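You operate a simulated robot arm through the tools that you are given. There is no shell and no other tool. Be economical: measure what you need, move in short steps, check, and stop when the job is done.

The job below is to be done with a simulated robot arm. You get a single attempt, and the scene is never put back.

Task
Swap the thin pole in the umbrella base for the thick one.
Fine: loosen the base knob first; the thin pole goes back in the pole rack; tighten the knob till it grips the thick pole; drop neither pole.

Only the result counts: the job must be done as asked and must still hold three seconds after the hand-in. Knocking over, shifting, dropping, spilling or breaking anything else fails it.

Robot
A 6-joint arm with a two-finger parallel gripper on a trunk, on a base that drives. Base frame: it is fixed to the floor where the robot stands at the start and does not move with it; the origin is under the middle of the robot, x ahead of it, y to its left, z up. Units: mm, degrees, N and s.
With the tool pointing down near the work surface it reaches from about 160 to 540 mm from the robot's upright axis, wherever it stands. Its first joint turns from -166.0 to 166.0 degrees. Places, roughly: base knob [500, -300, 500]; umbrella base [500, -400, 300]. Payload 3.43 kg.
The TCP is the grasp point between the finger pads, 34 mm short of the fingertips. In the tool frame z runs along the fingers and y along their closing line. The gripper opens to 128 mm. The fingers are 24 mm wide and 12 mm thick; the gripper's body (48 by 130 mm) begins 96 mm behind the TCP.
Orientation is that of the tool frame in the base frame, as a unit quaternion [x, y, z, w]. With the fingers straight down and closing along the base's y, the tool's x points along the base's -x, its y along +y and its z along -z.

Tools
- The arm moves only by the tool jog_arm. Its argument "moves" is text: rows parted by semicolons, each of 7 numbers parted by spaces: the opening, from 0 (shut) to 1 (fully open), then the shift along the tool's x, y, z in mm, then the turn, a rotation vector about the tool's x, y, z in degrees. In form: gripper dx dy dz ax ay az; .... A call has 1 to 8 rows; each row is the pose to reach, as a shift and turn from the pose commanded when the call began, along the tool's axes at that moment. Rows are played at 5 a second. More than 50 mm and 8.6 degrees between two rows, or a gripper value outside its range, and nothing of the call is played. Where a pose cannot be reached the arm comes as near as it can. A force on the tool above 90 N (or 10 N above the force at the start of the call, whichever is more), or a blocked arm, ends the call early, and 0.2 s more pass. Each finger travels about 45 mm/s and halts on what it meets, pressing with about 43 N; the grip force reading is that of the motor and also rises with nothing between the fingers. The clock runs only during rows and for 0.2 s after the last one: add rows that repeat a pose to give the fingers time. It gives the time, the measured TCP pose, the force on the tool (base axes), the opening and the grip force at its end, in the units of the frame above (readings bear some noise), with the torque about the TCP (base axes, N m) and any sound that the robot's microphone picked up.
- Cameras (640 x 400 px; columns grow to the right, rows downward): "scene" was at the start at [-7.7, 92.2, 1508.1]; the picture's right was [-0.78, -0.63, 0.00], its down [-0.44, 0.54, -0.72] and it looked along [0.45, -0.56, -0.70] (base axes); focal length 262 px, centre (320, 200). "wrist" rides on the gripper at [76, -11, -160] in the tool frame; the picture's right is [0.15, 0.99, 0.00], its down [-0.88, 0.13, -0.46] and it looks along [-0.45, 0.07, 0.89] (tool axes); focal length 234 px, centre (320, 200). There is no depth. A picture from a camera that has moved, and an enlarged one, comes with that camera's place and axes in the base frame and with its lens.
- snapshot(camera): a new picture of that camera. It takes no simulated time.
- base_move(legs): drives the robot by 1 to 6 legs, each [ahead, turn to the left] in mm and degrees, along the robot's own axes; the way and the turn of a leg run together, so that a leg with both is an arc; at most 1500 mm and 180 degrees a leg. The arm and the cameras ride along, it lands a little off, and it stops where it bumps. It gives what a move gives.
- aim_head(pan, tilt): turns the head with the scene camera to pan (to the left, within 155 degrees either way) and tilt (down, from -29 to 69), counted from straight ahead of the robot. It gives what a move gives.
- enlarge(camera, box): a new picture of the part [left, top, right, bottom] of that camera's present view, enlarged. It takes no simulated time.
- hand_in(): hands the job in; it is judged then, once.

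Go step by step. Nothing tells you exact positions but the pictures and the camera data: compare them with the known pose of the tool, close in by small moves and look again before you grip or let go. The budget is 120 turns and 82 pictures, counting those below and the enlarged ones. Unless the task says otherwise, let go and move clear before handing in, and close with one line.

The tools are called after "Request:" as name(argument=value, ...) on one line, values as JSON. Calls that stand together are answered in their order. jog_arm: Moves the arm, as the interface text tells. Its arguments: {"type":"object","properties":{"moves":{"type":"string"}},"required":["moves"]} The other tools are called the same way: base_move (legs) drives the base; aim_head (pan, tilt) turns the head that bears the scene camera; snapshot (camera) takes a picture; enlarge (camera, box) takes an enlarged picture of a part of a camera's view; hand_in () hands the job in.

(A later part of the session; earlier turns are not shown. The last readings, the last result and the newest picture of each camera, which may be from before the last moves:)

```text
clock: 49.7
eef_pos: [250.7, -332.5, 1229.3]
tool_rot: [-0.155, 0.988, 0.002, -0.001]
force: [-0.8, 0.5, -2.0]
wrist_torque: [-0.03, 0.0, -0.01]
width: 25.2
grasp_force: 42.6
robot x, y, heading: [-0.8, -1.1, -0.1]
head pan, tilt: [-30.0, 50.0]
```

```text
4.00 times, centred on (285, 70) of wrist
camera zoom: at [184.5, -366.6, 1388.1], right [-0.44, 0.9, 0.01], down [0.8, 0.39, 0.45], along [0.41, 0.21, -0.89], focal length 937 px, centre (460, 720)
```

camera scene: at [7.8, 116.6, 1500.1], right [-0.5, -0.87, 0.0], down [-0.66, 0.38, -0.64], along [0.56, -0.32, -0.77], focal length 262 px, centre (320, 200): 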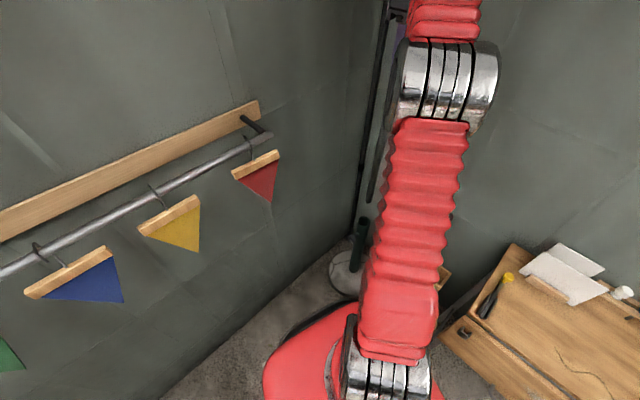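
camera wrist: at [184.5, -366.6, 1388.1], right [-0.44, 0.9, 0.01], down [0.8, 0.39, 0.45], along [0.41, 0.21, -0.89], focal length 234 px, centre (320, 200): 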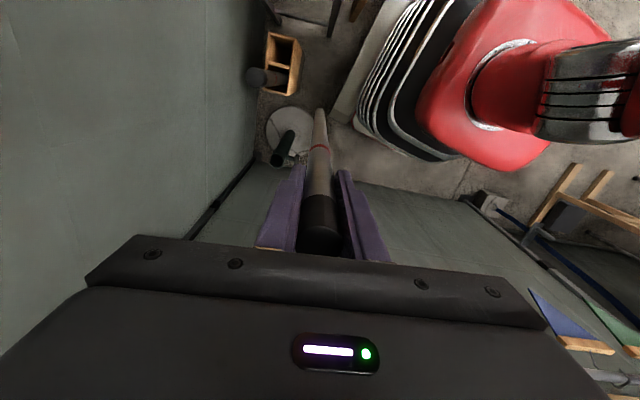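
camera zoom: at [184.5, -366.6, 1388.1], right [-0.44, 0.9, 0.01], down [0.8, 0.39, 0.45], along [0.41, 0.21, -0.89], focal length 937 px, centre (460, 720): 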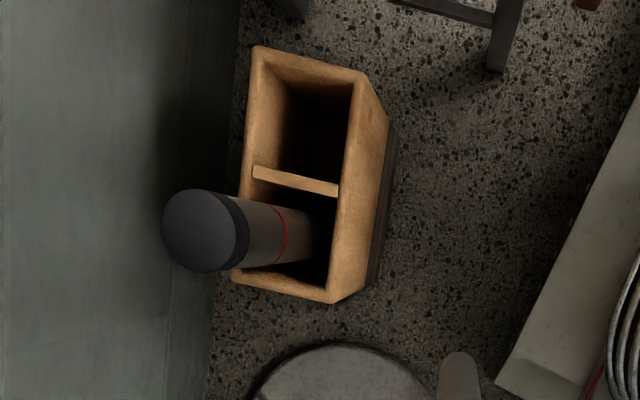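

Rack centre is about (205, -500), so the empty compartment centre is about (167, -508). Moving there, still high.

Request:
jog_arm(moves="0 30 -12 0 0 0 0;0 65 -25 0 0 0 0;0 101 -39 0 0 0 0;0 112 -73 0 0 0 0;0 122 -107 0 0 0 0;0 133 -141 0 0 0 0;0 133 -141 0 0 0 0")

Request:
jog_arm(moves="0 0 0 30 0 0 0;0 0 0 60 0 0 0;0 0 0 90 0 0 0;0 0 0 120 0 0 0;0 0 0 120 0 0 0")

Request:
enlarge(camera="wrist", box=[260, 60, 380, 180])

Request:
aim_head(pan=-80, tilt=50)

Request:
snapshot(camera="scene")

```text
clock: 51.3
eef_pos: [168.2, -507.4, 1231.2]
tool_rot: [-0.156, 0.988, 0.002, -0.001]
force: [-0.2, 0.8, -2.9]
wrist_torque: [-0.03, 0.04, -0.02]
width: 25.1
grasp_force: 42.8
robot x, y, heading: [2.2, 0.6, -0.2]
head pan, tilt: [-30.0, 50.0]
```

```text
clock: 52.5
eef_pos: [167.0, -507.0, 1108.5]
tool_rot: [-0.155, 0.988, 0.003, -0.001]
force: [0.4, 0.1, -2.4]
wrist_torque: [-0.02, -0.02, -0.02]
width: 25.2
grasp_force: 43.4
robot x, y, heading: [-1.7, 0.9, 0.2]
head pan, tilt: [-30.0, 50.0]
```

```text
3.33 times, centred on (320, 120) of wrist
camera zoom: at [99.5, -541.7, 1268.2], right [-0.44, 0.9, 0.01], down [0.8, 0.39, 0.45], along [0.41, 0.21, -0.89], focal length 781 px, centre (320, 467)
```

zoom: 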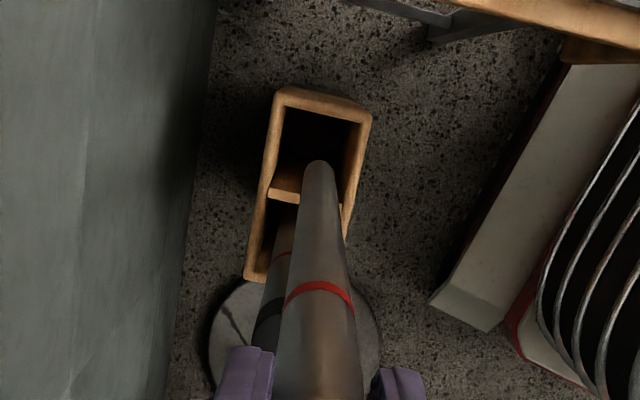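

```text
clock: 53.7
eef_pos: [167.5, -507.2, 1109.7]
tool_rot: [-0.156, 0.988, 0.002, -0.002]
force: [0.0, -0.2, -2.7]
wrist_torque: [0.02, 0.03, 0.01]
width: 25.0
grasp_force: 43.6
robot x, y, heading: [-3.8, -0.1, -0.1]
head pan, tilt: [-80.0, 50.0]
```

```text
44 pictures are left
camera scene: at [-45.8, 79.2, 1500.1], right [-0.98, -0.17, 0.0], down [-0.13, 0.75, -0.64], along [0.11, -0.63, -0.77], focal length 262 px, centre (320, 200)
```

scene: 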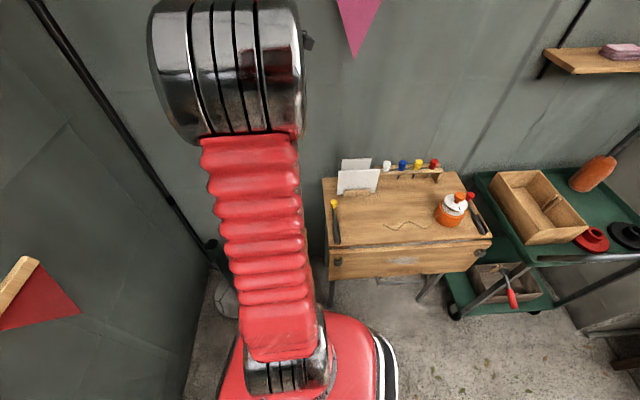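

Pole end and compartment opening line up within a few mm. Descending into the compartment.

Request:
jog_arm(moves="0 0 0 25 0 0 0;0 0 0 50 0 0 0;0 0 0 75 0 0 0;0 0 0 100 0 0 0;0 0 0 125 0 0 0;0 0 0 150 0 0 0;0 0 0 150 0 0 0")

Request:
enlarge(camera="wrist", box=[240, 40, 400, 200])

```text
clock: 55.3
eef_pos: [167.1, -505.4, 957.5]
tool_rot: [-0.155, 0.988, 0.002, -0.001]
force: [0.1, 0.3, -1.7]
wrist_torque: [0.03, 0.02, 0.01]
width: 25.1
grasp_force: 43.6
robot x, y, heading: [-3.1, -1.9, 0.1]
head pan, tilt: [-80.0, 50.0]
```

```text
2.50 times, centred on (320, 120) of wrist
camera zoom: at [100.0, -540.6, 1116.3], right [-0.44, 0.9, 0.01], down [0.8, 0.39, 0.45], along [0.41, 0.21, -0.89], focal length 585 px, centre (320, 400)
```

zoom: 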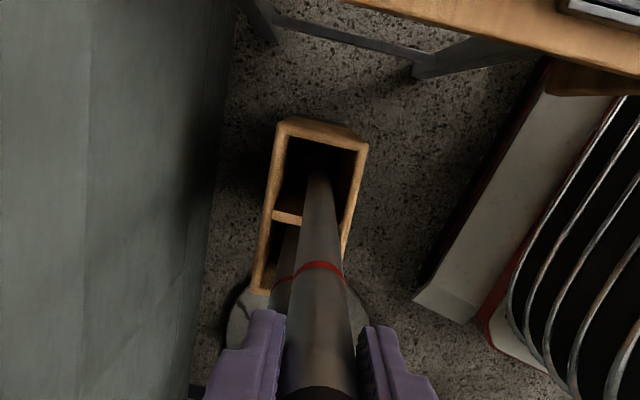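

Inside the slot. Descending further, then gently until it touches bottom.

Request:
jog_arm(moves="0 0 0 35 0 0 0;0 0 0 70 0 0 0;0 0 0 105 0 0 0;0 0 0 140 0 0 0;0 0 0 175 0 0 0;0 0 0 210 0 0 0;0 0 0 245 0 0 0;0 0 0 245 0 0 0")

Request:
snapshot(camera="wrist")

```text
clock: 56.9
eef_pos: [168.4, -504.6, 724.4]
tool_rot: [-0.156, 0.988, 0.003, -0.002]
force: [-1.2, 4.9, 19.3]
wrist_torque: [2.45, 0.53, 0.06]
width: 25.1
grasp_force: 43.0
robot x, y, heading: [-3.4, -1.5, 0.2]
head pan, tilt: [-80.0, 50.0]
stopped in row 8: the force on the tool passed its limit at 147 N (the readings are from after the stop); the commanded pose is now the measured one
```

```text
42 pictures are left
camera wrist: at [100.8, -539.7, 882.8], right [-0.44, 0.9, 0.01], down [0.8, 0.39, 0.45], along [0.41, 0.21, -0.89], focal length 234 px, centre (320, 200)
```

wrist: 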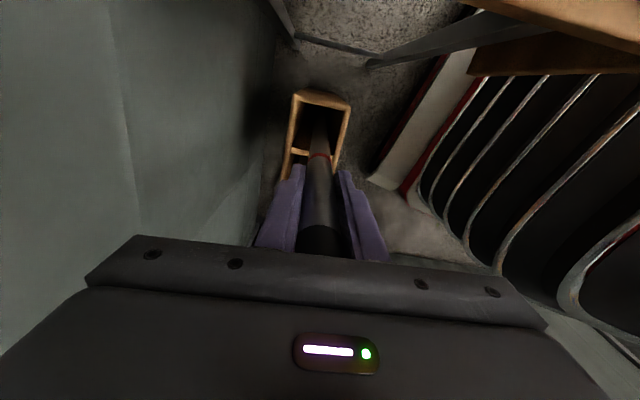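

It touched bottom at the compartment floor (z ≈ 200, matching the rack's dark plinth). Easing the press by 1 mm and opening slowly.

Request:
jog_arm(moves="0 0 0 -1 0 0 0;0.22 0 0 -1 0 0 0;0.24 0 0 -1 0 0 0;0.26 0 0 -1 0 0 0;0.3 0 0 -1 0 0 0;0.35 0 0 -1 0 0 0;0.4 0 0 -1 0 0 0")

Request:
snapshot(camera="wrist")

```text
clock: 58.5
eef_pos: [168.0, -506.9, 724.0]
tool_rot: [-0.156, 0.988, 0.002, -0.002]
force: [-0.4, -0.1, 4.1]
wrist_torque: [0.01, -0.02, 0.0]
width: 50.9
grasp_force: 0.1
robot x, y, heading: [0.5, -3.5, -0.0]
head pan, tilt: [-80.0, 50.0]
```

```text
41 pictures are left
camera wrist: at [100.3, -540.8, 883.2], right [-0.44, 0.9, 0.0], down [0.8, 0.39, 0.45], along [0.41, 0.2, -0.89], focal length 234 px, centre (320, 200)
```

wrist: 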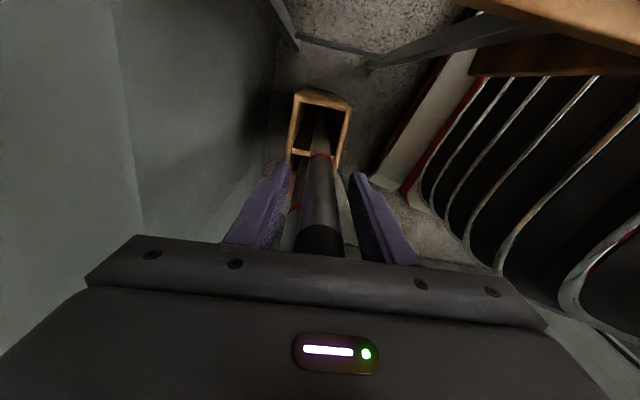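

Released; a small 4 N upward force remains. Opening fully and rising.

Request:
jog_arm(moves="0.6 0 0 0 0 0 0;0.8 0 0 -3 0 0 0;1 0 0 -10 0 0 0;1 0 0 -20 0 0 0;1 0 0 -20 0 0 0")

Request:
snapshot(camera="wrist")

```text
clock: 59.7
eef_pos: [168.5, -503.7, 742.9]
tool_rot: [-0.156, 0.988, 0.002, -0.002]
force: [-0.1, -0.9, 0.2]
wrist_torque: [-0.01, -0.02, 0.01]
width: 128.0
grasp_force: 0.0
robot x, y, heading: [2.6, -1.1, -0.4]
head pan, tilt: [-80.0, 50.0]
```

```text
40 pictures are left
camera wrist: at [101.3, -539.6, 902.8], right [-0.44, 0.9, 0.0], down [0.8, 0.39, 0.45], along [0.41, 0.2, -0.89], focal length 234 px, centre (320, 200)
```

wrist: 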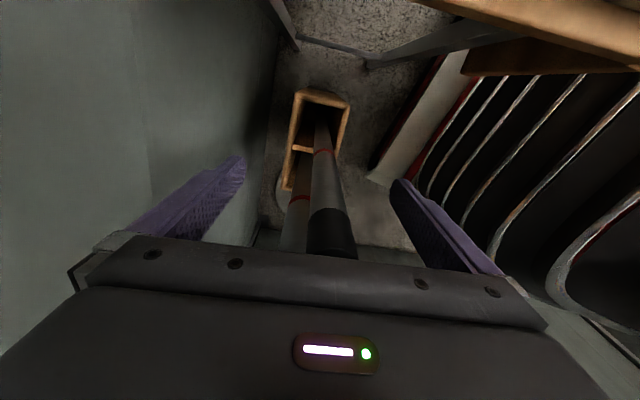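

The pole stands in the slot leaning slightly. Rising clear.

Request:
jog_arm(moves="1 0 5 -30 0 0 0;1 0 8 -70 0 0 0;1 0 8 -110 0 0 0;1 0 8 -150 0 0 0;1 0 8 -190 0 0 0;1 0 8 -220 0 0 0;1 0 8 -220 0 0 0")

Request:
snapshot(camera="wrist")

```text
clock: 61.3
eef_pos: [166.3, -499.0, 963.9]
tool_rot: [-0.155, 0.988, 0.002, -0.001]
force: [-0.5, -0.4, -0.1]
wrist_torque: [0.01, -0.01, -0.01]
width: 128.0
grasp_force: 0.0
robot x, y, heading: [1.4, -4.2, 0.3]
head pan, tilt: [-80.0, 50.0]
```

```text
39 pictures are left
camera wrist: at [97.5, -532.6, 1122.6], right [-0.44, 0.9, 0.0], down [0.8, 0.39, 0.45], along [0.41, 0.2, -0.89], focal length 234 px, centre (320, 200)
```

wrist: 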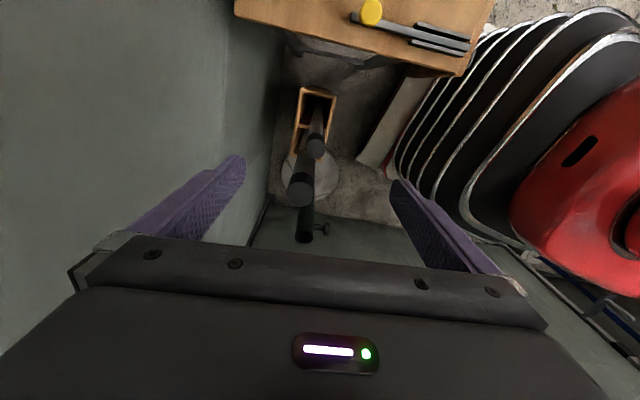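

Thin pole stands in the rack. Next the thick pole, top near (238, -490, 800); moving above it.

Request:
jog_arm(moves="1 -35 -7 0 0 0 0;1 -71 -13 20 0 0 0;1 -71 -13 55 0 0 0;1 -71 -13 55 0 0 0")

Request:
snapshot(camera="wrist")

```text
clock: 62.3
eef_pos: [239.3, -487.6, 908.4]
tool_rot: [-0.155, 0.988, 0.002, -0.002]
force: [0.3, 0.4, 0.5]
wrist_torque: [0.01, 0.03, 0.0]
width: 128.0
grasp_force: 0.0
robot x, y, heading: [0.4, -1.8, 0.1]
head pan, tilt: [-80.0, 50.0]
```

```text
38 pictures are left
camera wrist: at [172.1, -522.4, 1068.1], right [-0.44, 0.9, 0.0], down [0.8, 0.39, 0.45], along [0.41, 0.2, -0.89], focal length 234 px, centre (320, 200)
```

wrist: 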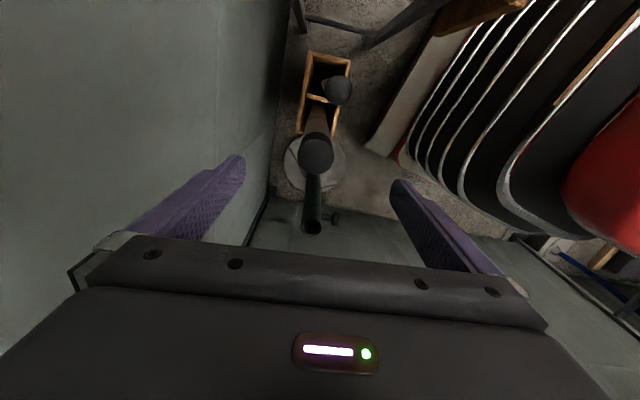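

Aligned within a few mm; correcting sideways and descending to z ≈ 732, then closing.

Request:
jog_arm(moves="1 -2 -6 40 0 0 0;1 -2 -6 85 0 0 0;1 -2 -6 130 0 0 0;1 -2 -6 176 0 0 0;0.7 -2 -6 176 0 0 0;0.5 -2 -6 176 0 0 0;0.5 -2 -6 176 0 0 0")

Request:
snapshot(camera="wrist")

```text
clock: 63.9
eef_pos: [242.7, -492.9, 731.9]
tool_rot: [-0.156, 0.988, 0.002, -0.001]
force: [-0.6, 0.6, 0.7]
wrist_torque: [-0.01, -0.01, 0.03]
width: 63.9
grasp_force: 0.1
robot x, y, heading: [-1.5, -0.5, 0.2]
head pan, tilt: [-80.0, 50.0]
```

```text
37 pictures are left
camera wrist: at [175.3, -526.9, 891.1], right [-0.44, 0.9, 0.0], down [0.8, 0.39, 0.45], along [0.41, 0.2, -0.89], focal length 234 px, centre (320, 200)
```

wrist: 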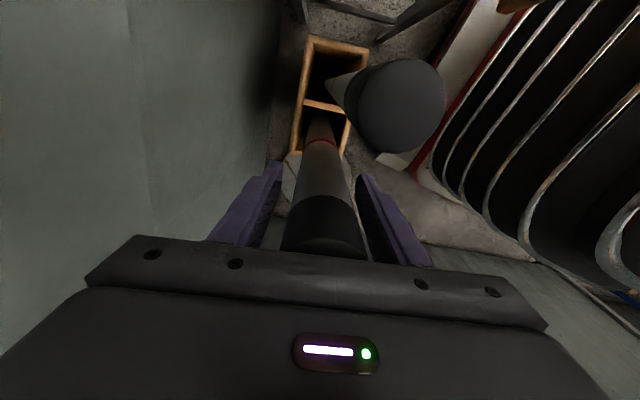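

Thick pole centred between the fingers. Gripping.

Request:
jog_arm(moves="0.4 0 0 0 0 0 0;0.3 0 0 0 0 0 0;0.2 0 0 0 0 0 0;0 0 0 0 0 0 0;0 0 0 0 0 0 0;0 0 0 0 0 0 0;0 0 0 0 0 0 0")

```text
clock: 65.5
eef_pos: [242.3, -493.0, 731.7]
tool_rot: [-0.156, 0.988, 0.002, -0.002]
force: [0.2, -1.9, 0.7]
wrist_torque: [-0.59, -0.15, -0.04]
width: 39.5
grasp_force: 43.1
robot x, y, heading: [-1.6, -2.7, 0.0]
head pan, tilt: [-80.0, 50.0]
```

Gripped at 39.5 mm. Lifting it out of the rack.

Request:
jog_arm(moves="0 0 0 -10 0 0 0;0 0 0 -30 0 0 0;0 0 0 -65 0 0 0;0 0 0 -100 0 0 0;0 0 0 -140 0 0 0;0 0 0 -180 0 0 0;0 0 0 -220 0 0 0;0 0 0 -220 0 0 0")

Request:
jog_arm(moves="0 0 0 -40 0 0 0;0 0 0 -80 0 0 0;0 0 0 -120 0 0 0;0 0 0 -160 0 0 0;0 0 0 -200 0 0 0;0 0 0 -230 0 0 0;0 0 0 -230 0 0 0")

Request:
snapshot(camera="wrist")

```text
clock: 67.3
eef_pos: [239.3, -494.6, 951.6]
tool_rot: [-0.156, 0.988, 0.001, -0.002]
force: [-0.2, 0.5, -3.7]
wrist_torque: [-0.04, 0.02, -0.03]
width: 39.2
grasp_force: 42.8
robot x, y, heading: [3.2, -3.2, 0.0]
head pan, tilt: [-80.0, 50.0]
```

```text
clock: 68.9
eef_pos: [244.9, -492.6, 1183.9]
tool_rot: [-0.155, 0.988, 0.001, -0.002]
force: [-0.5, -0.1, -4.9]
wrist_torque: [-0.02, -0.02, -0.05]
width: 39.3
grasp_force: 43.1
robot x, y, heading: [-0.4, -3.1, -0.2]
head pan, tilt: [-80.0, 50.0]
```

```text
36 pictures are left
camera wrist: at [178.1, -527.2, 1343.3], right [-0.44, 0.9, 0.0], down [0.8, 0.39, 0.45], along [0.41, 0.2, -0.89], focal length 234 px, centre (320, 200)
```

wrist: 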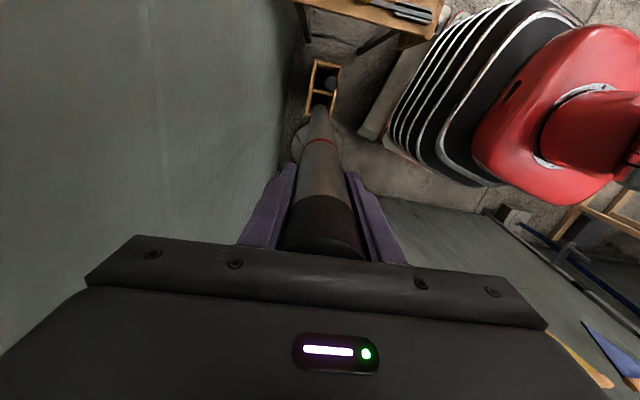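

Checking the lower end.

Request:
enlarge(camera="wrist", box=[270, 50, 370, 150])

Request:
snapshot(camera="scene")

```text
4.00 times, centred on (320, 100) of wrist
camera zoom: at [178.1, -527.2, 1343.3], right [-0.44, 0.9, 0.0], down [0.8, 0.39, 0.45], along [0.41, 0.2, -0.89], focal length 937 px, centre (320, 600)
```

zoom: 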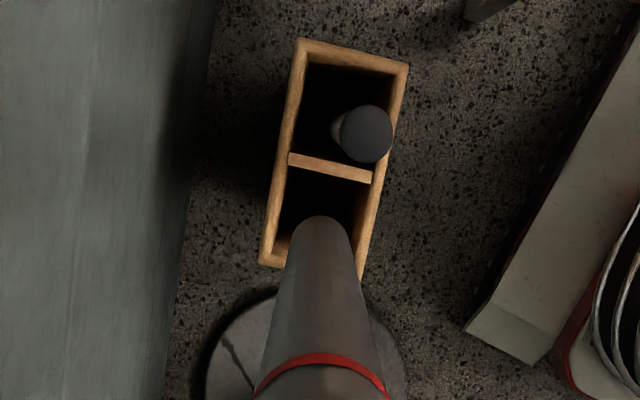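

```text
34 pictures are left
camera scene: at [-45.8, 79.2, 1500.1], right [-0.98, -0.17, 0.0], down [-0.13, 0.75, -0.64], along [0.11, -0.63, -0.77], focal length 262 px, centre (320, 200)
```

scene: 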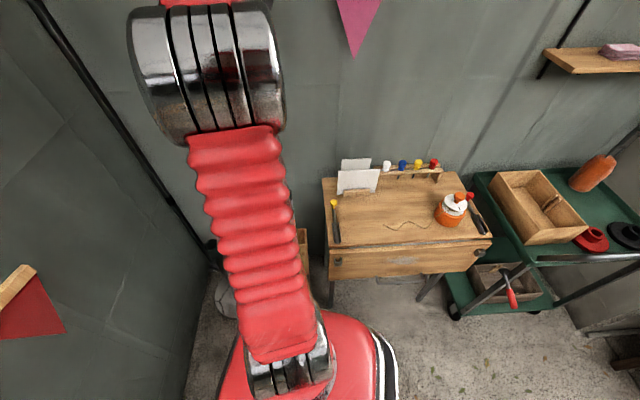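

The thick pole is out. Carrying it across to above the stand.

Request:
jog_arm(moves="0 -20 2 -20 0 0 0;0 -60 6 -30 0 0 0;0 -100 9 -30 0 0 0;0 -140 13 -30 0 0 0;0 -180 16 -30 0 0 0;0 -220 20 -30 0 0 0;0 -250 23 -30 0 0 0;0 -267 24 -30 0 0 0")

Request:
aim_head(pan=-30, tilt=50)

Request:
enlarge(camera="wrist", box=[285, 70, 355, 130])

Request:
enlarge(camera="scene", box=[330, 150, 410, 270])

```text
clock: 70.7
eef_pos: [492.1, -388.1, 1214.3]
tool_rot: [-0.155, 0.988, 0.002, -0.002]
force: [0.7, -0.4, -3.8]
wrist_torque: [-0.02, -0.01, 0.04]
width: 39.0
grasp_force: 43.2
robot x, y, heading: [2.0, 0.8, 0.1]
head pan, tilt: [-80.0, 50.0]
```

```text
clock: 71.9
eef_pos: [492.5, -387.7, 1213.3]
tool_rot: [-0.156, 0.988, 0.002, -0.001]
force: [0.5, 0.4, -4.9]
wrist_torque: [0.0, -0.03, 0.01]
width: 39.5
grasp_force: 43.3
robot x, y, heading: [-0.3, 0.7, 0.1]
head pan, tilt: [-30.0, 50.0]
```

```text
6.67 times, centred on (320, 100) of wrist
camera zoom: at [424.9, -422.2, 1373.8], right [-0.44, 0.9, 0.0], down [0.8, 0.39, 0.45], along [0.41, 0.2, -0.89], focal length 1561 px, centre (320, 867)
```

zoom: 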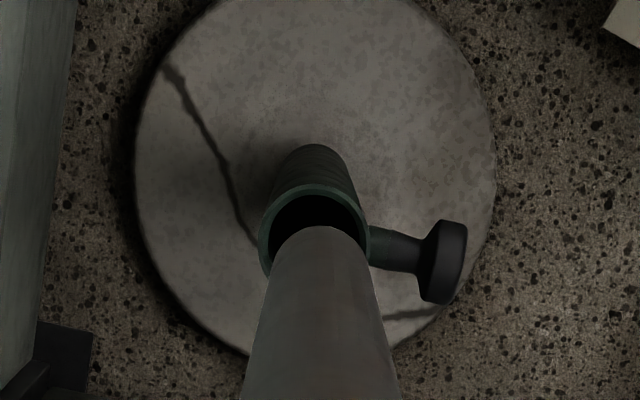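

```text
3.33 times, centred on (370, 210) of scene
camera zoom: at [7.9, 116.5, 1500.1], right [-0.5, -0.87, 0.0], down [-0.66, 0.38, -0.64], along [0.56, -0.32, -0.77], focal length 873 px, centre (153, 167)
```

zoom: 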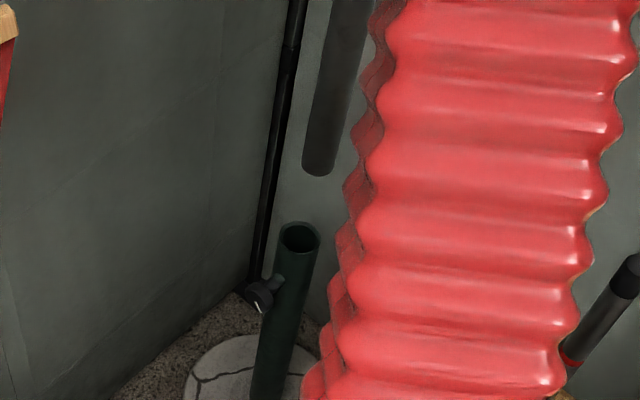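

The pole hangs vertical, end z ≈ 697, mouth z ≈ 556; offset a few mm. Shifting slightly and lowering until the end is just above the mouth.

Request:
jog_arm(moves="0 -1 -1 30 0 0 0;0 -2 -2.2 60 0 0 0;0 -2 -2.2 90 0 0 0;0 -2 -2.2 112 0 0 0;0 -2 -2.2 112 0 0 0;0 -2 -2.2 112 0 0 0")

Request:
enlarge(camera="wrist", box=[285, 70, 355, 130])

Request:
enlarge(camera="scene", box=[340, 190, 390, 240])

```text
clock: 73.3
eef_pos: [493.3, -391.6, 1099.2]
tool_rot: [-0.156, 0.988, 0.002, -0.002]
force: [-0.3, -1.0, -4.2]
wrist_torque: [0.0, -0.01, -0.02]
width: 38.8
grasp_force: 43.1
robot x, y, heading: [0.2, 2.3, -0.4]
head pan, tilt: [-30.0, 50.0]
```

```text
6.67 times, centred on (320, 100) of wrist
camera zoom: at [426.5, -425.4, 1258.5], right [-0.44, 0.9, 0.0], down [0.8, 0.39, 0.45], along [0.41, 0.2, -0.89], focal length 1561 px, centre (320, 867)
```

zoom: 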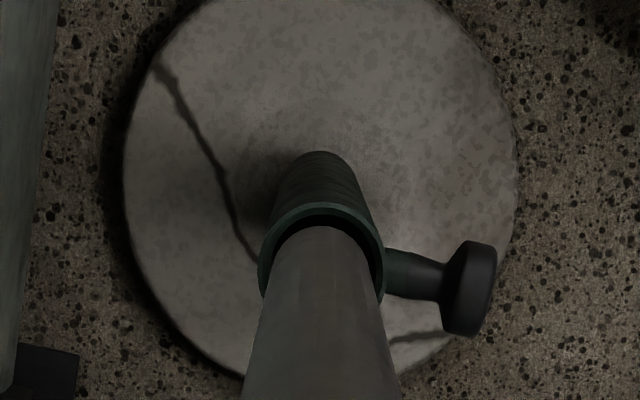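

```text
8.00 times, centred on (365, 215) of scene
camera zoom: at [7.9, 116.5, 1500.1], right [-0.5, -0.87, 0.0], down [-0.66, 0.38, -0.64], along [0.56, -0.32, -0.77], focal length 2094 px, centre (-40, 80)
```

zoom: 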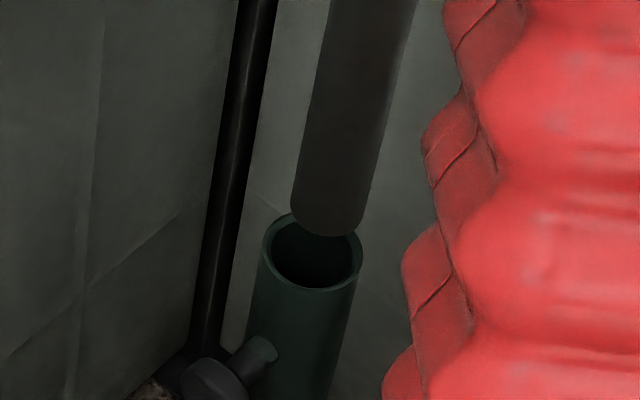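

Within about 2 mm; the tube's bore (≈48 mm) leaves about ±4 mm. Shifting 2 mm and lowering into the mouth.

Request:
jog_arm(moves="0 -2 0.3 0 0 0 0;0 -2 0.3 15 0 0 0;0 -2 0.3 30 0 0 0;0 -2 0.3 45 0 0 0;0 -2 0.3 60 0 0 0;0 -2 0.3 70 0 0 0;0 -2 0.3 70 0 0 0")

Request:
enlarge(camera="wrist", box=[285, 70, 355, 130])

Request:
enlarge(camera="scene", box=[340, 190, 390, 240])

```text
clock: 74.9
eef_pos: [494.5, -390.3, 1028.9]
tool_rot: [-0.155, 0.988, 0.002, -0.002]
force: [1.0, 0.2, -3.4]
wrist_torque: [0.0, 0.01, 0.02]
width: 39.0
grasp_force: 42.9
robot x, y, heading: [1.0, -4.2, 0.0]
head pan, tilt: [-30.0, 50.0]
```

```text
6.67 times, centred on (320, 100) of wrist
camera zoom: at [426.9, -425.4, 1188.0], right [-0.44, 0.9, 0.0], down [0.8, 0.39, 0.45], along [0.41, 0.2, -0.89], focal length 1561 px, centre (320, 867)
```

zoom: 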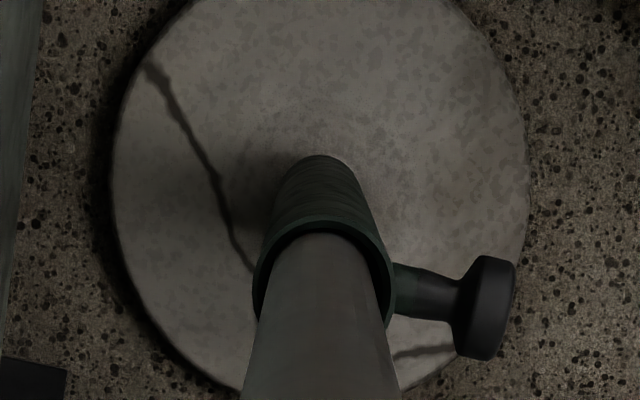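

```text
8.00 times, centred on (365, 215) of scene
camera zoom: at [7.9, 116.5, 1500.1], right [-0.5, -0.87, 0.0], down [-0.66, 0.38, -0.64], along [0.56, -0.32, -0.77], focal length 2094 px, centre (-40, 80)
```

zoom: 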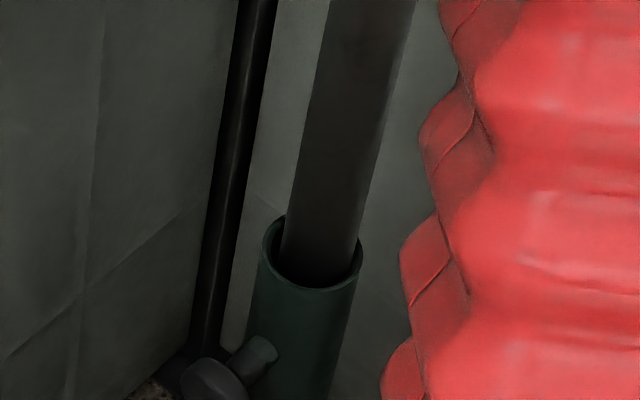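

The end is in the tube. Nudging 1.5 mm to centre and lowering further past the screw height.

Request:
jog_arm(moves="0 -1.5 0 10 0 0 0;0 -1.5 0 25 0 0 0;0 -1.5 0 40 0 0 0;0 -1.5 0 55 0 0 0;0 -1.5 0 70 0 0 0;0 -1.5 0 85 0 0 0;0 -1.5 0 100 0 0 0;0 -1.5 0 100 0 0 0")

```text
clock: 76.7
eef_pos: [495.2, -389.0, 929.7]
tool_rot: [-0.156, 0.988, 0.002, -0.002]
force: [-0.4, -0.1, -3.7]
wrist_torque: [0.0, 0.0, -0.01]
width: 39.4
grasp_force: 42.9
robot x, y, heading: [-1.7, -3.4, -0.3]
head pan, tilt: [-30.0, 50.0]
```

No contact, past the screw. Continuing down.

Request:
jog_arm(moves="0 0 0 25 0 0 0;0 0 0 50 0 0 0;0 0 0 75 0 0 0;0 0 0 100 0 0 0;0 0 0 125 0 0 0;0 0 0 150 0 0 0;0 0 0 175 0 0 0;0 0 0 190 0 0 0")

Request:
snapshot(camera="wrist")

```text
clock: 78.5
eef_pos: [494.6, -388.3, 741.3]
tool_rot: [-0.156, 0.988, 0.002, -0.002]
force: [-0.3, -0.8, -3.7]
wrist_torque: [0.0, -0.03, -0.01]
width: 39.4
grasp_force: 42.6
robot x, y, heading: [-0.8, 4.0, -0.2]
head pan, tilt: [-30.0, 50.0]
```

```text
27 pictures are left
camera wrist: at [427.4, -422.6, 899.6], right [-0.44, 0.9, 0.0], down [0.8, 0.39, 0.45], along [0.41, 0.2, -0.89], focal length 234 px, centre (320, 200)
```

wrist: 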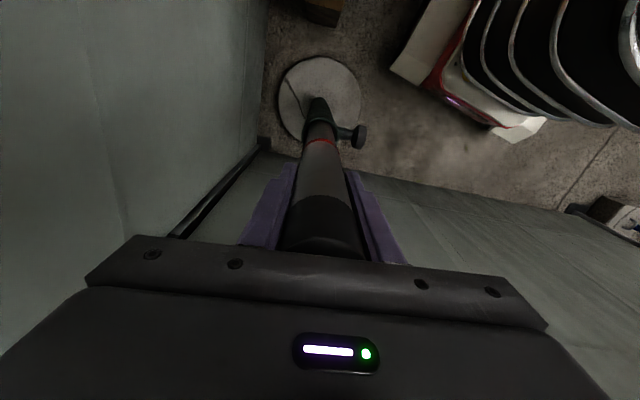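

Continuing gently to the bottom.

Request:
jog_arm(moves="0 0 0 10 0 0 0;0 0 0 20 0 0 0;0 0 0 30 0 0 0;0 0 0 40 0 0 0;0 0 0 48 0 0 0;0 0 0 54 0 0 0;0 0 0 60 0 0 0")

```text
clock: 80.1
eef_pos: [493.6, -389.4, 681.9]
tool_rot: [-0.156, 0.988, 0.001, -0.001]
force: [0.3, -0.8, -4.8]
wrist_torque: [0.0, 0.0, -0.01]
width: 38.9
grasp_force: 43.3
robot x, y, heading: [0.5, -0.8, -0.0]
head pan, tilt: [-30.0, 50.0]
```

Request:
jog_arm(moves="0 0 0 4 0 0 0;0 0 0 8 0 0 0;0 0 0 12 0 0 0;0 0 0 16 0 0 0;0 0 0 20 0 0 0;0 0 0 20 0 0 0")

Request:
enlarge(camera="wrist", box=[270, 80, 370, 180])

```text
clock: 81.5
eef_pos: [493.6, -388.2, 661.1]
tool_rot: [-0.155, 0.988, 0.002, -0.001]
force: [-1.3, 0.0, -3.9]
wrist_torque: [0.0, -0.01, -0.02]
width: 39.3
grasp_force: 42.7
robot x, y, heading: [0.7, 0.9, -0.0]
head pan, tilt: [-30.0, 50.0]
```

```text
4.00 times, centred on (320, 130) of wrist
camera zoom: at [426.4, -423.0, 819.9], right [-0.44, 0.9, 0.0], down [0.8, 0.39, 0.45], along [0.41, 0.2, -0.89], focal length 937 px, centre (320, 480)
```

zoom: 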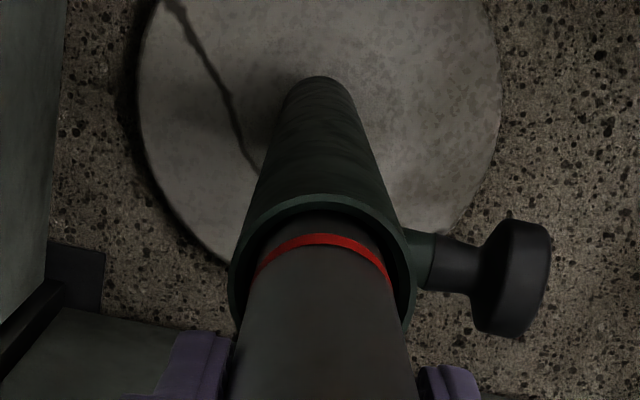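

The red ring is just about at the mouth, as with the thin pole. A few more mm to find the bottom.

Request:
jog_arm(moves="0 0 0 3 0 0 0;0 0 0 6 0 0 0;0 0 0 9 0 0 0;0 0 0 12 0 0 0;0 0 0 15 0 0 0;0 0 0 18 0 0 0;0 0 0 21 0 0 0;0 0 0 21 0 0 0")

```text
clock: 83.3
eef_pos: [494.3, -390.4, 640.2]
tool_rot: [-0.155, 0.988, 0.002, 0.0]
force: [-2.1, 5.3, 35.1]
wrist_torque: [2.65, 1.13, -0.23]
width: 39.3
grasp_force: 42.6
robot x, y, heading: [-0.8, 0.6, 0.2]
head pan, tilt: [-30.0, 50.0]
```

It is seated on the bottom (35 N). Easing off and opening slowly, then look.

Request:
jog_arm(moves="0 0 0 -2 0 0 0;0 0 0 -2 0 0 0;0.32 0 0 -2 0 0 0;0.34 0 0 -2 0 0 0;0.38 0 0 -2 0 0 0;0.45 0 0 -2 0 0 0;0.6 0 0 -2 0 0 0;0.6 0 0 -2 0 0 0")

Request:
snapshot(camera="wrist")

```text
clock: 85.1
eef_pos: [493.5, -389.4, 641.4]
tool_rot: [-0.156, 0.988, 0.001, -0.001]
force: [0.4, -0.2, -0.2]
wrist_torque: [-0.01, 0.02, -0.04]
width: 76.6
grasp_force: 0.0
robot x, y, heading: [-1.0, -0.9, 0.0]
head pan, tilt: [-30.0, 50.0]
```

```text
25 pictures are left
camera wrist: at [426.3, -423.5, 800.9], right [-0.44, 0.9, 0.0], down [0.8, 0.39, 0.45], along [0.41, 0.2, -0.89], focal length 234 px, centre (320, 200)
```

wrist: 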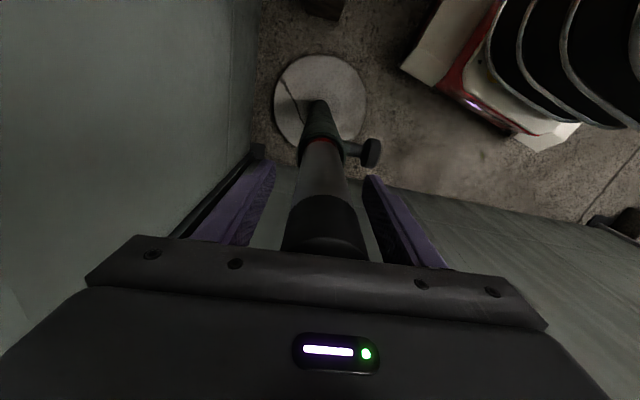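

Thick pole stands in the tube. Rising clear of it, then swinging round to the knob.

Request:
jog_arm(moves="1 0 0 -20 0 0 0;1 0 0 -60 0 0 0;1 0 0 -100 0 0 0;1 0 0 -140 0 0 0;1 0 0 -180 0 0 0;1 0 0 -220 0 0 0;1 0 0 -242 0 0 0;1 0 0 -242 0 0 0")

Request:
jog_arm(moves="1 10 30 0 8.5 0 0;1 18 65 10 17 0 0;1 25 100 30 25.5 0 0;1 28 130 60 34 0 0;1 28 155 90 42.5 0 0;1 28 180 120 51 0 0;1 28 200 150 59.5 0 0;1 28 218 180 68 0 0")

Request:
snapshot(camera="wrist")

```text
clock: 86.9
eef_pos: [492.9, -392.9, 883.0]
tool_rot: [-0.155, 0.988, 0.001, -0.002]
force: [0.5, 0.2, 0.3]
wrist_torque: [0.03, 0.0, -0.02]
width: 127.8
grasp_force: 0.0
robot x, y, heading: [-2.4, -2.2, 0.2]
head pan, tilt: [-30.0, 50.0]
```

```text
clock: 88.7
eef_pos: [400.0, -193.0, 704.1]
tool_rot: [-0.13, 0.819, -0.552, 0.087]
force: [-0.2, 0.2, 0.0]
wrist_torque: [0.0, 0.02, 0.0]
width: 128.3
grasp_force: 0.1
robot x, y, heading: [-1.5, 3.1, 0.2]
head pan, tilt: [-30.0, 50.0]
```

```text
24 pictures are left
camera wrist: at [284.7, -80.1, 774.1], right [-0.25, 0.31, -0.92], down [0.69, 0.72, 0.05], along [0.67, -0.62, -0.4], focal length 234 px, centre (320, 200)
```

wrist: 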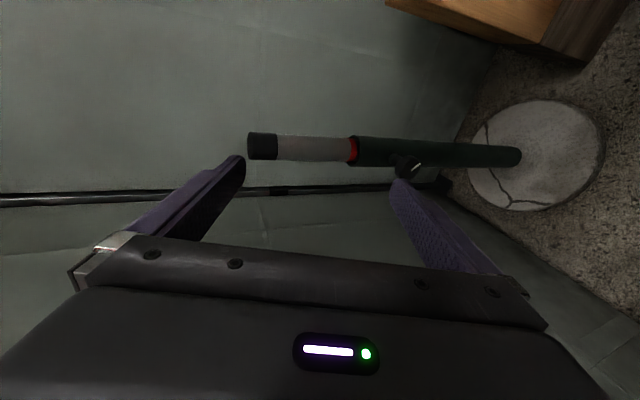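

Levelling and descending in line with the knob, 100 mm back.

Request:
jog_arm(moves="1 -6 35 18 4 0 0;1 -12 70 36 8 0 0;1 -18 105 58 12 0 0;1 -24 140 82 16 0 0;1 -30 170 105 20 0 0;1 -34 191 125 22 0 0;1 -34 191 125 22 0 0")

Request:
enlarge(camera="wrist", box=[220, 80, 420, 210])

```text
clock: 90.3
eef_pos: [446.3, -219.9, 480.6]
tool_rot: [-0.111, 0.699, -0.698, 0.11]
force: [-0.1, 0.4, -0.2]
wrist_torque: [0.02, 0.0, 0.02]
width: 128.0
grasp_force: 0.0
robot x, y, heading: [-0.8, 0.8, -0.1]
head pan, tilt: [-30.0, 50.0]
```

```text
3.08 times, centred on (320, 145) of wrist
camera zoom: at [324.9, -90.7, 491.8], right [-0.14, -0.04, -0.99], down [0.7, 0.7, -0.13], along [0.7, -0.71, -0.07], focal length 720 px, centre (320, 369)
```

zoom: 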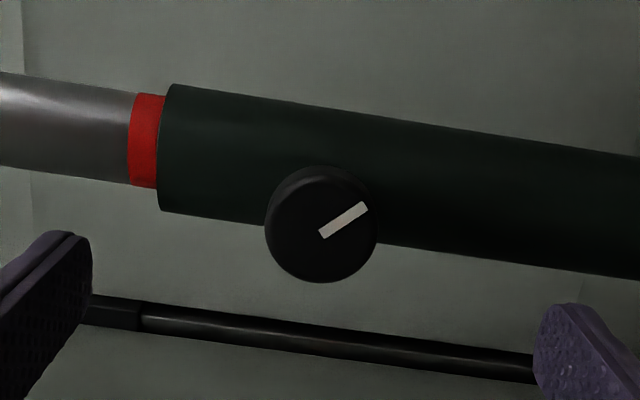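

The knob mark sits elsewhere now; knob axis unchanged. Advancing, gripping it again, for tightening clockwise.

Request:
jog_arm(moves="1 1 0 35 0 0 0;1 2 0 70 0 0 0;1 2 0 103 0 0 0;0.6 2 0 103 0 0 0;0.4 2 0 103 0 0 0;0.2 2 0 103 0 0 0;0.15 2 0 103 0 0 0;0.15 2 0 103 0 0 0")

Request:
jog_arm(moves="0.15 0 0 0 0 0 0;0.15 0 0 0 0 0 0;0.15 0 0 0 0 0 8;0.15 0 0 0 0 0 16;0.15 0 0 0 0 0 16")

Request:
snapshot(camera="wrist")

```text
clock: 92.1
eef_pos: [477.1, -318.1, 480.0]
tool_rot: [-0.111, 0.7, -0.697, 0.109]
force: [-3.1, 1.1, 5.8]
wrist_torque: [-0.17, -0.03, 0.04]
width: 41.6
grasp_force: 15.5
robot x, y, heading: [1.6, -3.5, -0.2]
head pan, tilt: [-30.0, 50.0]
```

```text
clock: 93.3
eef_pos: [476.6, -319.5, 480.2]
tool_rot: [-0.011, 0.707, -0.676, 0.207]
force: [3.3, -1.1, 26.7]
wrist_torque: [-0.24, -0.01, 0.48]
width: 41.4
grasp_force: 45.3
robot x, y, heading: [-1.1, 3.7, -0.2]
head pan, tilt: [-30.0, 50.0]
```

```text
22 pictures are left
camera wrist: at [356.6, -191.0, 469.6], right [0.13, 0.04, -0.99], down [0.7, 0.7, 0.12], along [0.7, -0.71, 0.06], focal length 234 px, centre (320, 200)
```

wrist: 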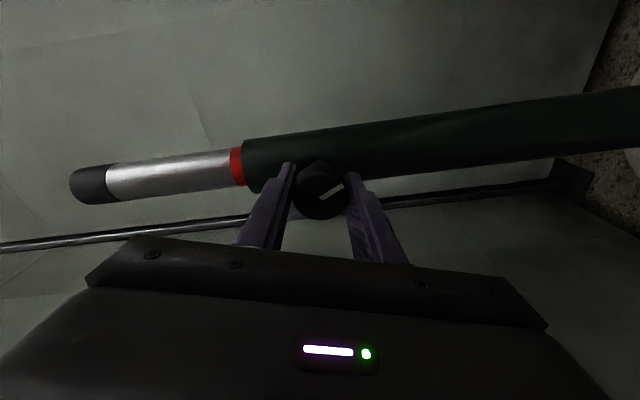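

Turning follows. Continuing clockwise while watching torque about the knob axis.

Request:
jog_arm(moves="0.15 0 -1.7 0 0 0 8;0.15 0 -1.7 0 0 0 16;0.15 0 -1.7 0 0 0 24;0.15 0 -1.7 0 0 0 32;0.15 0 -1.7 0 0 0 40;0.15 0 -1.7 0 0 0 48;0.15 0 -1.7 0 0 0 48")

```text
clock: 94.9
eef_pos: [476.5, -320.8, 479.8]
tool_rot: [0.277, 0.652, -0.533, 0.463]
force: [22.3, 12.4, 13.6]
wrist_torque: [-0.15, -0.05, 0.26]
width: 41.2
grasp_force: 44.5
robot x, y, heading: [-1.2, -0.5, -0.2]
head pan, tilt: [-30.0, 50.0]
```

64° so far. Continuing in shorter sets, in case of a wrist limit.

Request:
jog_arm(moves="0.15 0 0 0 0 0 8;0.15 0 0 0 0 0 16;0.15 0 0 0 0 0 24;0.15 0 0 0 0 0 32;0.15 0 0 0 0 0 32")

Request:
snapshot(camera="wrist")

```text
clock: 95.7
eef_pos: [487.0, -330.8, 450.6]
tool_rot: [0.403, 0.58, -0.463, 0.534]
force: [-58.2, 15.1, 13.8]
wrist_torque: [-1.24, -0.24, -2.44]
width: 49.6
grasp_force: 26.6
out of reach, approached as far as the arm can: row 2, 3, 4
robot x, y, heading: [-0.3, -3.1, 0.1]
head pan, tilt: [-30.0, 50.0]
stopped in row 4: the force on the tool passed its limit at 164 N (the readings are from after the stop); the commanded pose is now the measured one
```

```text
21 pictures are left
camera wrist: at [429.2, -181.2, 376.5], right [0.94, 0.24, -0.25], down [0.1, 0.5, 0.86], along [0.33, -0.83, 0.44], focal length 234 px, centre (320, 200)
```

wrist: 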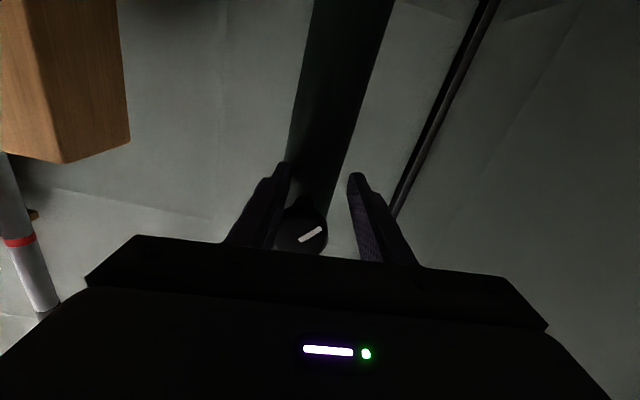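

The wrist limit is at about +70°, and the arm was pushed aside. Opening and backing off along the tool, then checking the stand.

Request:
jog_arm(moves="0.6 0 0 0 0 0 0;0.8 0 0 0 0 0 0;1 0 0 0 0 0 0;1 0 0 -20 0 0 0;1 0 0 -60 0 0 -8;1 0 0 -90 0 0 -16;1 0 0 -90 0 0 -16")

Request:
snapshot(camera="wrist")

Request:
enlarge(camera="scene", box=[300, 150, 440, 310])

```text
clock: 97.3
eef_pos: [470.6, -242.7, 454.1]
tool_rot: [0.316, 0.631, -0.528, 0.472]
force: [-0.6, 0.4, -0.1]
wrist_torque: [0.02, 0.01, -0.04]
width: 127.9
grasp_force: 0.0
out of reach, approached as far as the arm can: row 4
robot x, y, heading: [1.6, 0.2, 0.2]
head pan, tilt: [-30.0, 50.0]
```

```text
20 pictures are left
camera wrist: at [393.5, -98.4, 386.1], right [0.84, 0.23, -0.5], down [0.31, 0.56, 0.77], along [0.45, -0.8, 0.4], focal length 234 px, centre (320, 200)
```

wrist: 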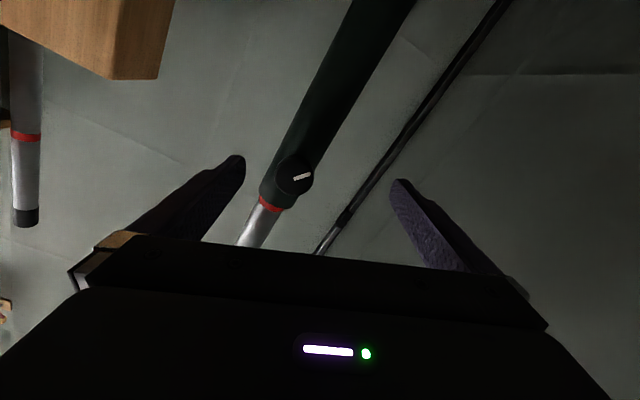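

```text
2.50 times, centred on (370, 230) of scene
camera zoom: at [7.3, 116.7, 1500.0], right [-0.5, -0.87, 0.0], down [-0.66, 0.38, -0.64], along [0.56, -0.32, -0.77], focal length 654 px, centre (195, 125)
```

zoom: 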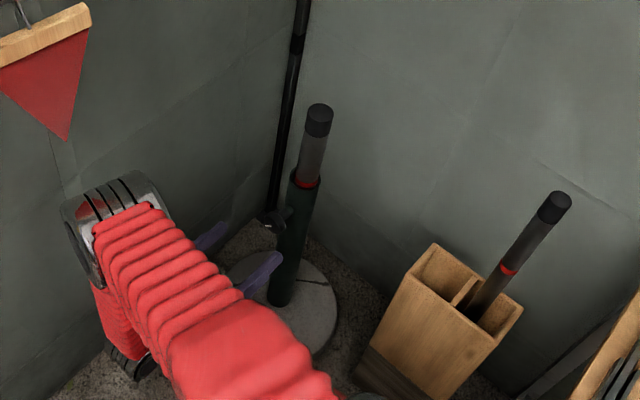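

The stand has not moved, the thick pole stands at its ring, and the thin one is in the rack. The wrist range is about -265° to +70°, so I unwind well to the negative side before regripping.

Request:
jog_arm(moves="1 0 0 -10 0 0 -8.5;1 0 0 -10 0 0 -17;1 0 0 -10 0 0 -25.5;1 0 0 -10 0 0 -34;1 0 0 -10 0 0 -42.5;1 0 0 -10 0 0 -51;1 0 0 -10 0 0 -59.5;1 0 0 -10 0 0 -68")

Request:
jog_arm(moves="1 0 0 0 0 0 -8.5;1 0 0 0 0 0 -17;1 0 0 0 0 0 -25.5;1 0 0 0 0 0 -34;1 0 0 0 0 0 -42.5;1 0 0 0 0 0 -51;1 0 0 0 0 0 -59.5;1 0 0 0 0 0 -68")

Request:
jog_arm(moves="1 0 0 0 0 0 -8.5;1 0 0 0 0 0 -17;1 0 0 0 0 0 -25.5;1 0 0 0 0 0 -34;1 0 0 0 0 0 -42.5;1 0 0 0 0 0 -51;1 0 0 0 0 0 -59.5;1 0 0 0 0 0 -68")

```text
clock: 99.1
eef_pos: [470.3, -233.2, 451.2]
tool_rot: [0.091, -0.7, 0.701, -0.096]
force: [-0.5, 0.5, 0.3]
wrist_torque: [0.01, 0.0, 0.01]
width: 128.2
grasp_force: 0.1
robot x, y, heading: [-2.1, -1.1, 0.1]
head pan, tilt: [-30.0, 50.0]
```

```text
clock: 100.9
eef_pos: [471.1, -233.3, 453.1]
tool_rot: [0.467, -0.53, 0.635, 0.314]
force: [0.5, 0.2, -0.1]
wrist_torque: [0.0, 0.0, 0.03]
width: 128.0
grasp_force: 0.0
robot x, y, heading: [-0.3, -4.2, 0.1]
head pan, tilt: [-30.0, 50.0]
```

```text
clock: 102.7
eef_pos: [470.9, -235.0, 453.5]
tool_rot: [0.684, -0.176, 0.352, 0.614]
force: [-1.2, 0.1, -0.4]
wrist_torque: [0.0, 0.03, 0.0]
width: 128.0
grasp_force: 0.0
robot x, y, heading: [2.6, 0.3, 0.1]
head pan, tilt: [-30.0, 50.0]
```

Roll is now about -136°. Re-centring on the knob axis and checking.

Request:
jog_arm(moves="1 3 16 5 0 0 0;1 6.6 31.6 15 0 0 0;1 6.6 31.6 35 0 0 0;1 6.6 31.6 35 0 0 0")

Request:
snapshot(camera="wrist")

```text
clock: 103.7
eef_pos: [464.7, -271.4, 479.8]
tool_rot: [0.684, -0.177, 0.352, 0.614]
force: [0.8, -0.2, -0.8]
wrist_torque: [-0.02, -0.01, 0.01]
width: 128.2
grasp_force: 0.1
robot x, y, heading: [-1.0, -0.2, -0.1]
head pan, tilt: [-30.0, 50.0]
```

```text
18 pictures are left
camera wrist: at [482.6, -101.3, 523.4], right [-0.57, -0.15, 0.81], down [-0.81, 0.25, -0.52], along [-0.12, -0.96, -0.27], focal length 234 px, centre (320, 200)
```

wrist: 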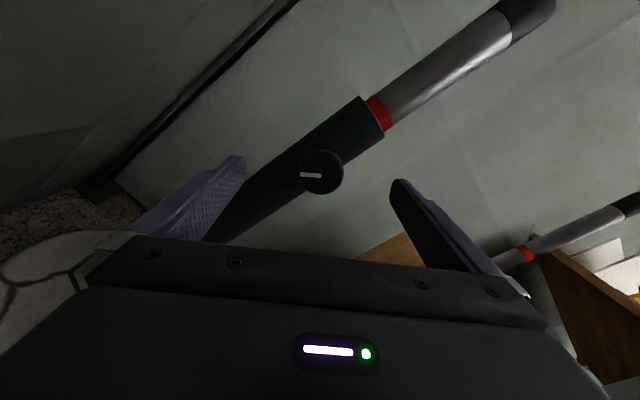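

Aligned. Advancing and gripping the knob.

Request:
jog_arm(moves="1 0 0 25 0 0 0;1 0 0 48 0 0 0;0.6 0 0 48 0 0 0;0.3 0 0 48 0 0 0;0.15 0 0 48 0 0 0;0.15 0 0 48 0 0 0;0.15 0 0 48 0 0 0;0.15 0 0 48 0 0 0")

Request:
jog_arm(moves="0.15 0 0 0 0 0 8;0.15 0 0 0 0 0 16;0.15 0 0 0 0 0 24;0.15 0 0 0 0 0 32;0.15 0 0 0 0 0 32")

Request:
snapshot(camera="wrist")

```text
clock: 105.5
eef_pos: [478.8, -318.5, 481.2]
tool_rot: [0.683, -0.178, 0.352, 0.615]
force: [-7.1, 0.1, 9.7]
wrist_torque: [-0.27, -0.04, -0.11]
width: 41.5
grasp_force: 32.6
robot x, y, heading: [-4.3, -2.7, -0.1]
head pan, tilt: [-30.0, 50.0]
```

```text
clock: 106.7
eef_pos: [475.2, -319.9, 480.3]
tool_rot: [0.607, -0.361, 0.507, 0.494]
force: [-8.0, -9.6, 6.5]
wrist_torque: [-0.07, 0.79, -0.02]
width: 41.4
grasp_force: 45.0
robot x, y, heading: [1.0, -0.6, 0.3]
head pan, tilt: [-30.0, 50.0]
```

```text
17 pictures are left
camera wrist: at [462.0, -157.0, 550.3], right [-0.9, -0.24, 0.37], down [-0.44, 0.35, -0.83], along [0.07, -0.9, -0.42], focal length 234 px, centre (320, 200)
```

wrist: 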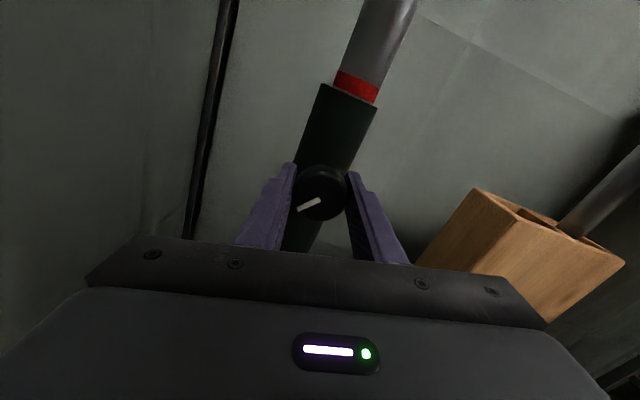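

Torque about the knob axis rose to 0.8 N m and the mark shows the fingers slipped on a knob that no longer turns: it is tight. One more firm twist to be sure.

Request:
jog_arm(moves="0 0 0 0 0 0 0;0 0 0 0 0 0 8;0 0 0 0 0 0 16;0 0 0 0 0 0 24;0 0 0 0 0 0 24")

Request:
snapshot(camera="wrist")

```text
clock: 107.9
eef_pos: [475.1, -318.2, 480.4]
tool_rot: [0.519, -0.479, 0.599, 0.377]
force: [-17.6, -2.7, 3.6]
wrist_torque: [-0.08, 0.58, -0.06]
width: 41.1
grasp_force: 44.9
robot x, y, heading: [-4.1, -3.4, 0.2]
head pan, tilt: [-30.0, 50.0]
```

```text
16 pictures are left
camera wrist: at [431.5, -164.8, 555.8], right [-0.96, -0.26, -0.04], down [-0.09, 0.45, -0.89], along [0.25, -0.86, -0.45], focal length 234 px, centre (320, 200)
```

wrist: 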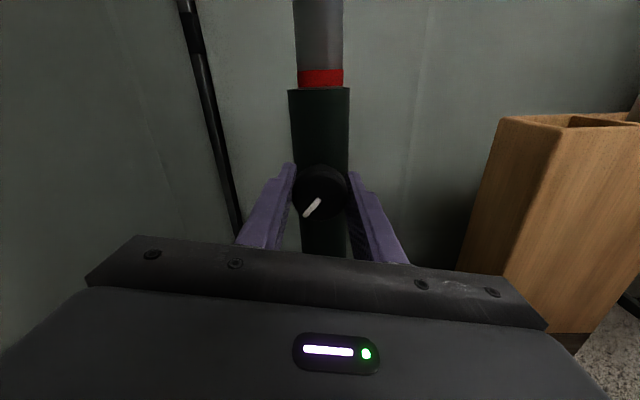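

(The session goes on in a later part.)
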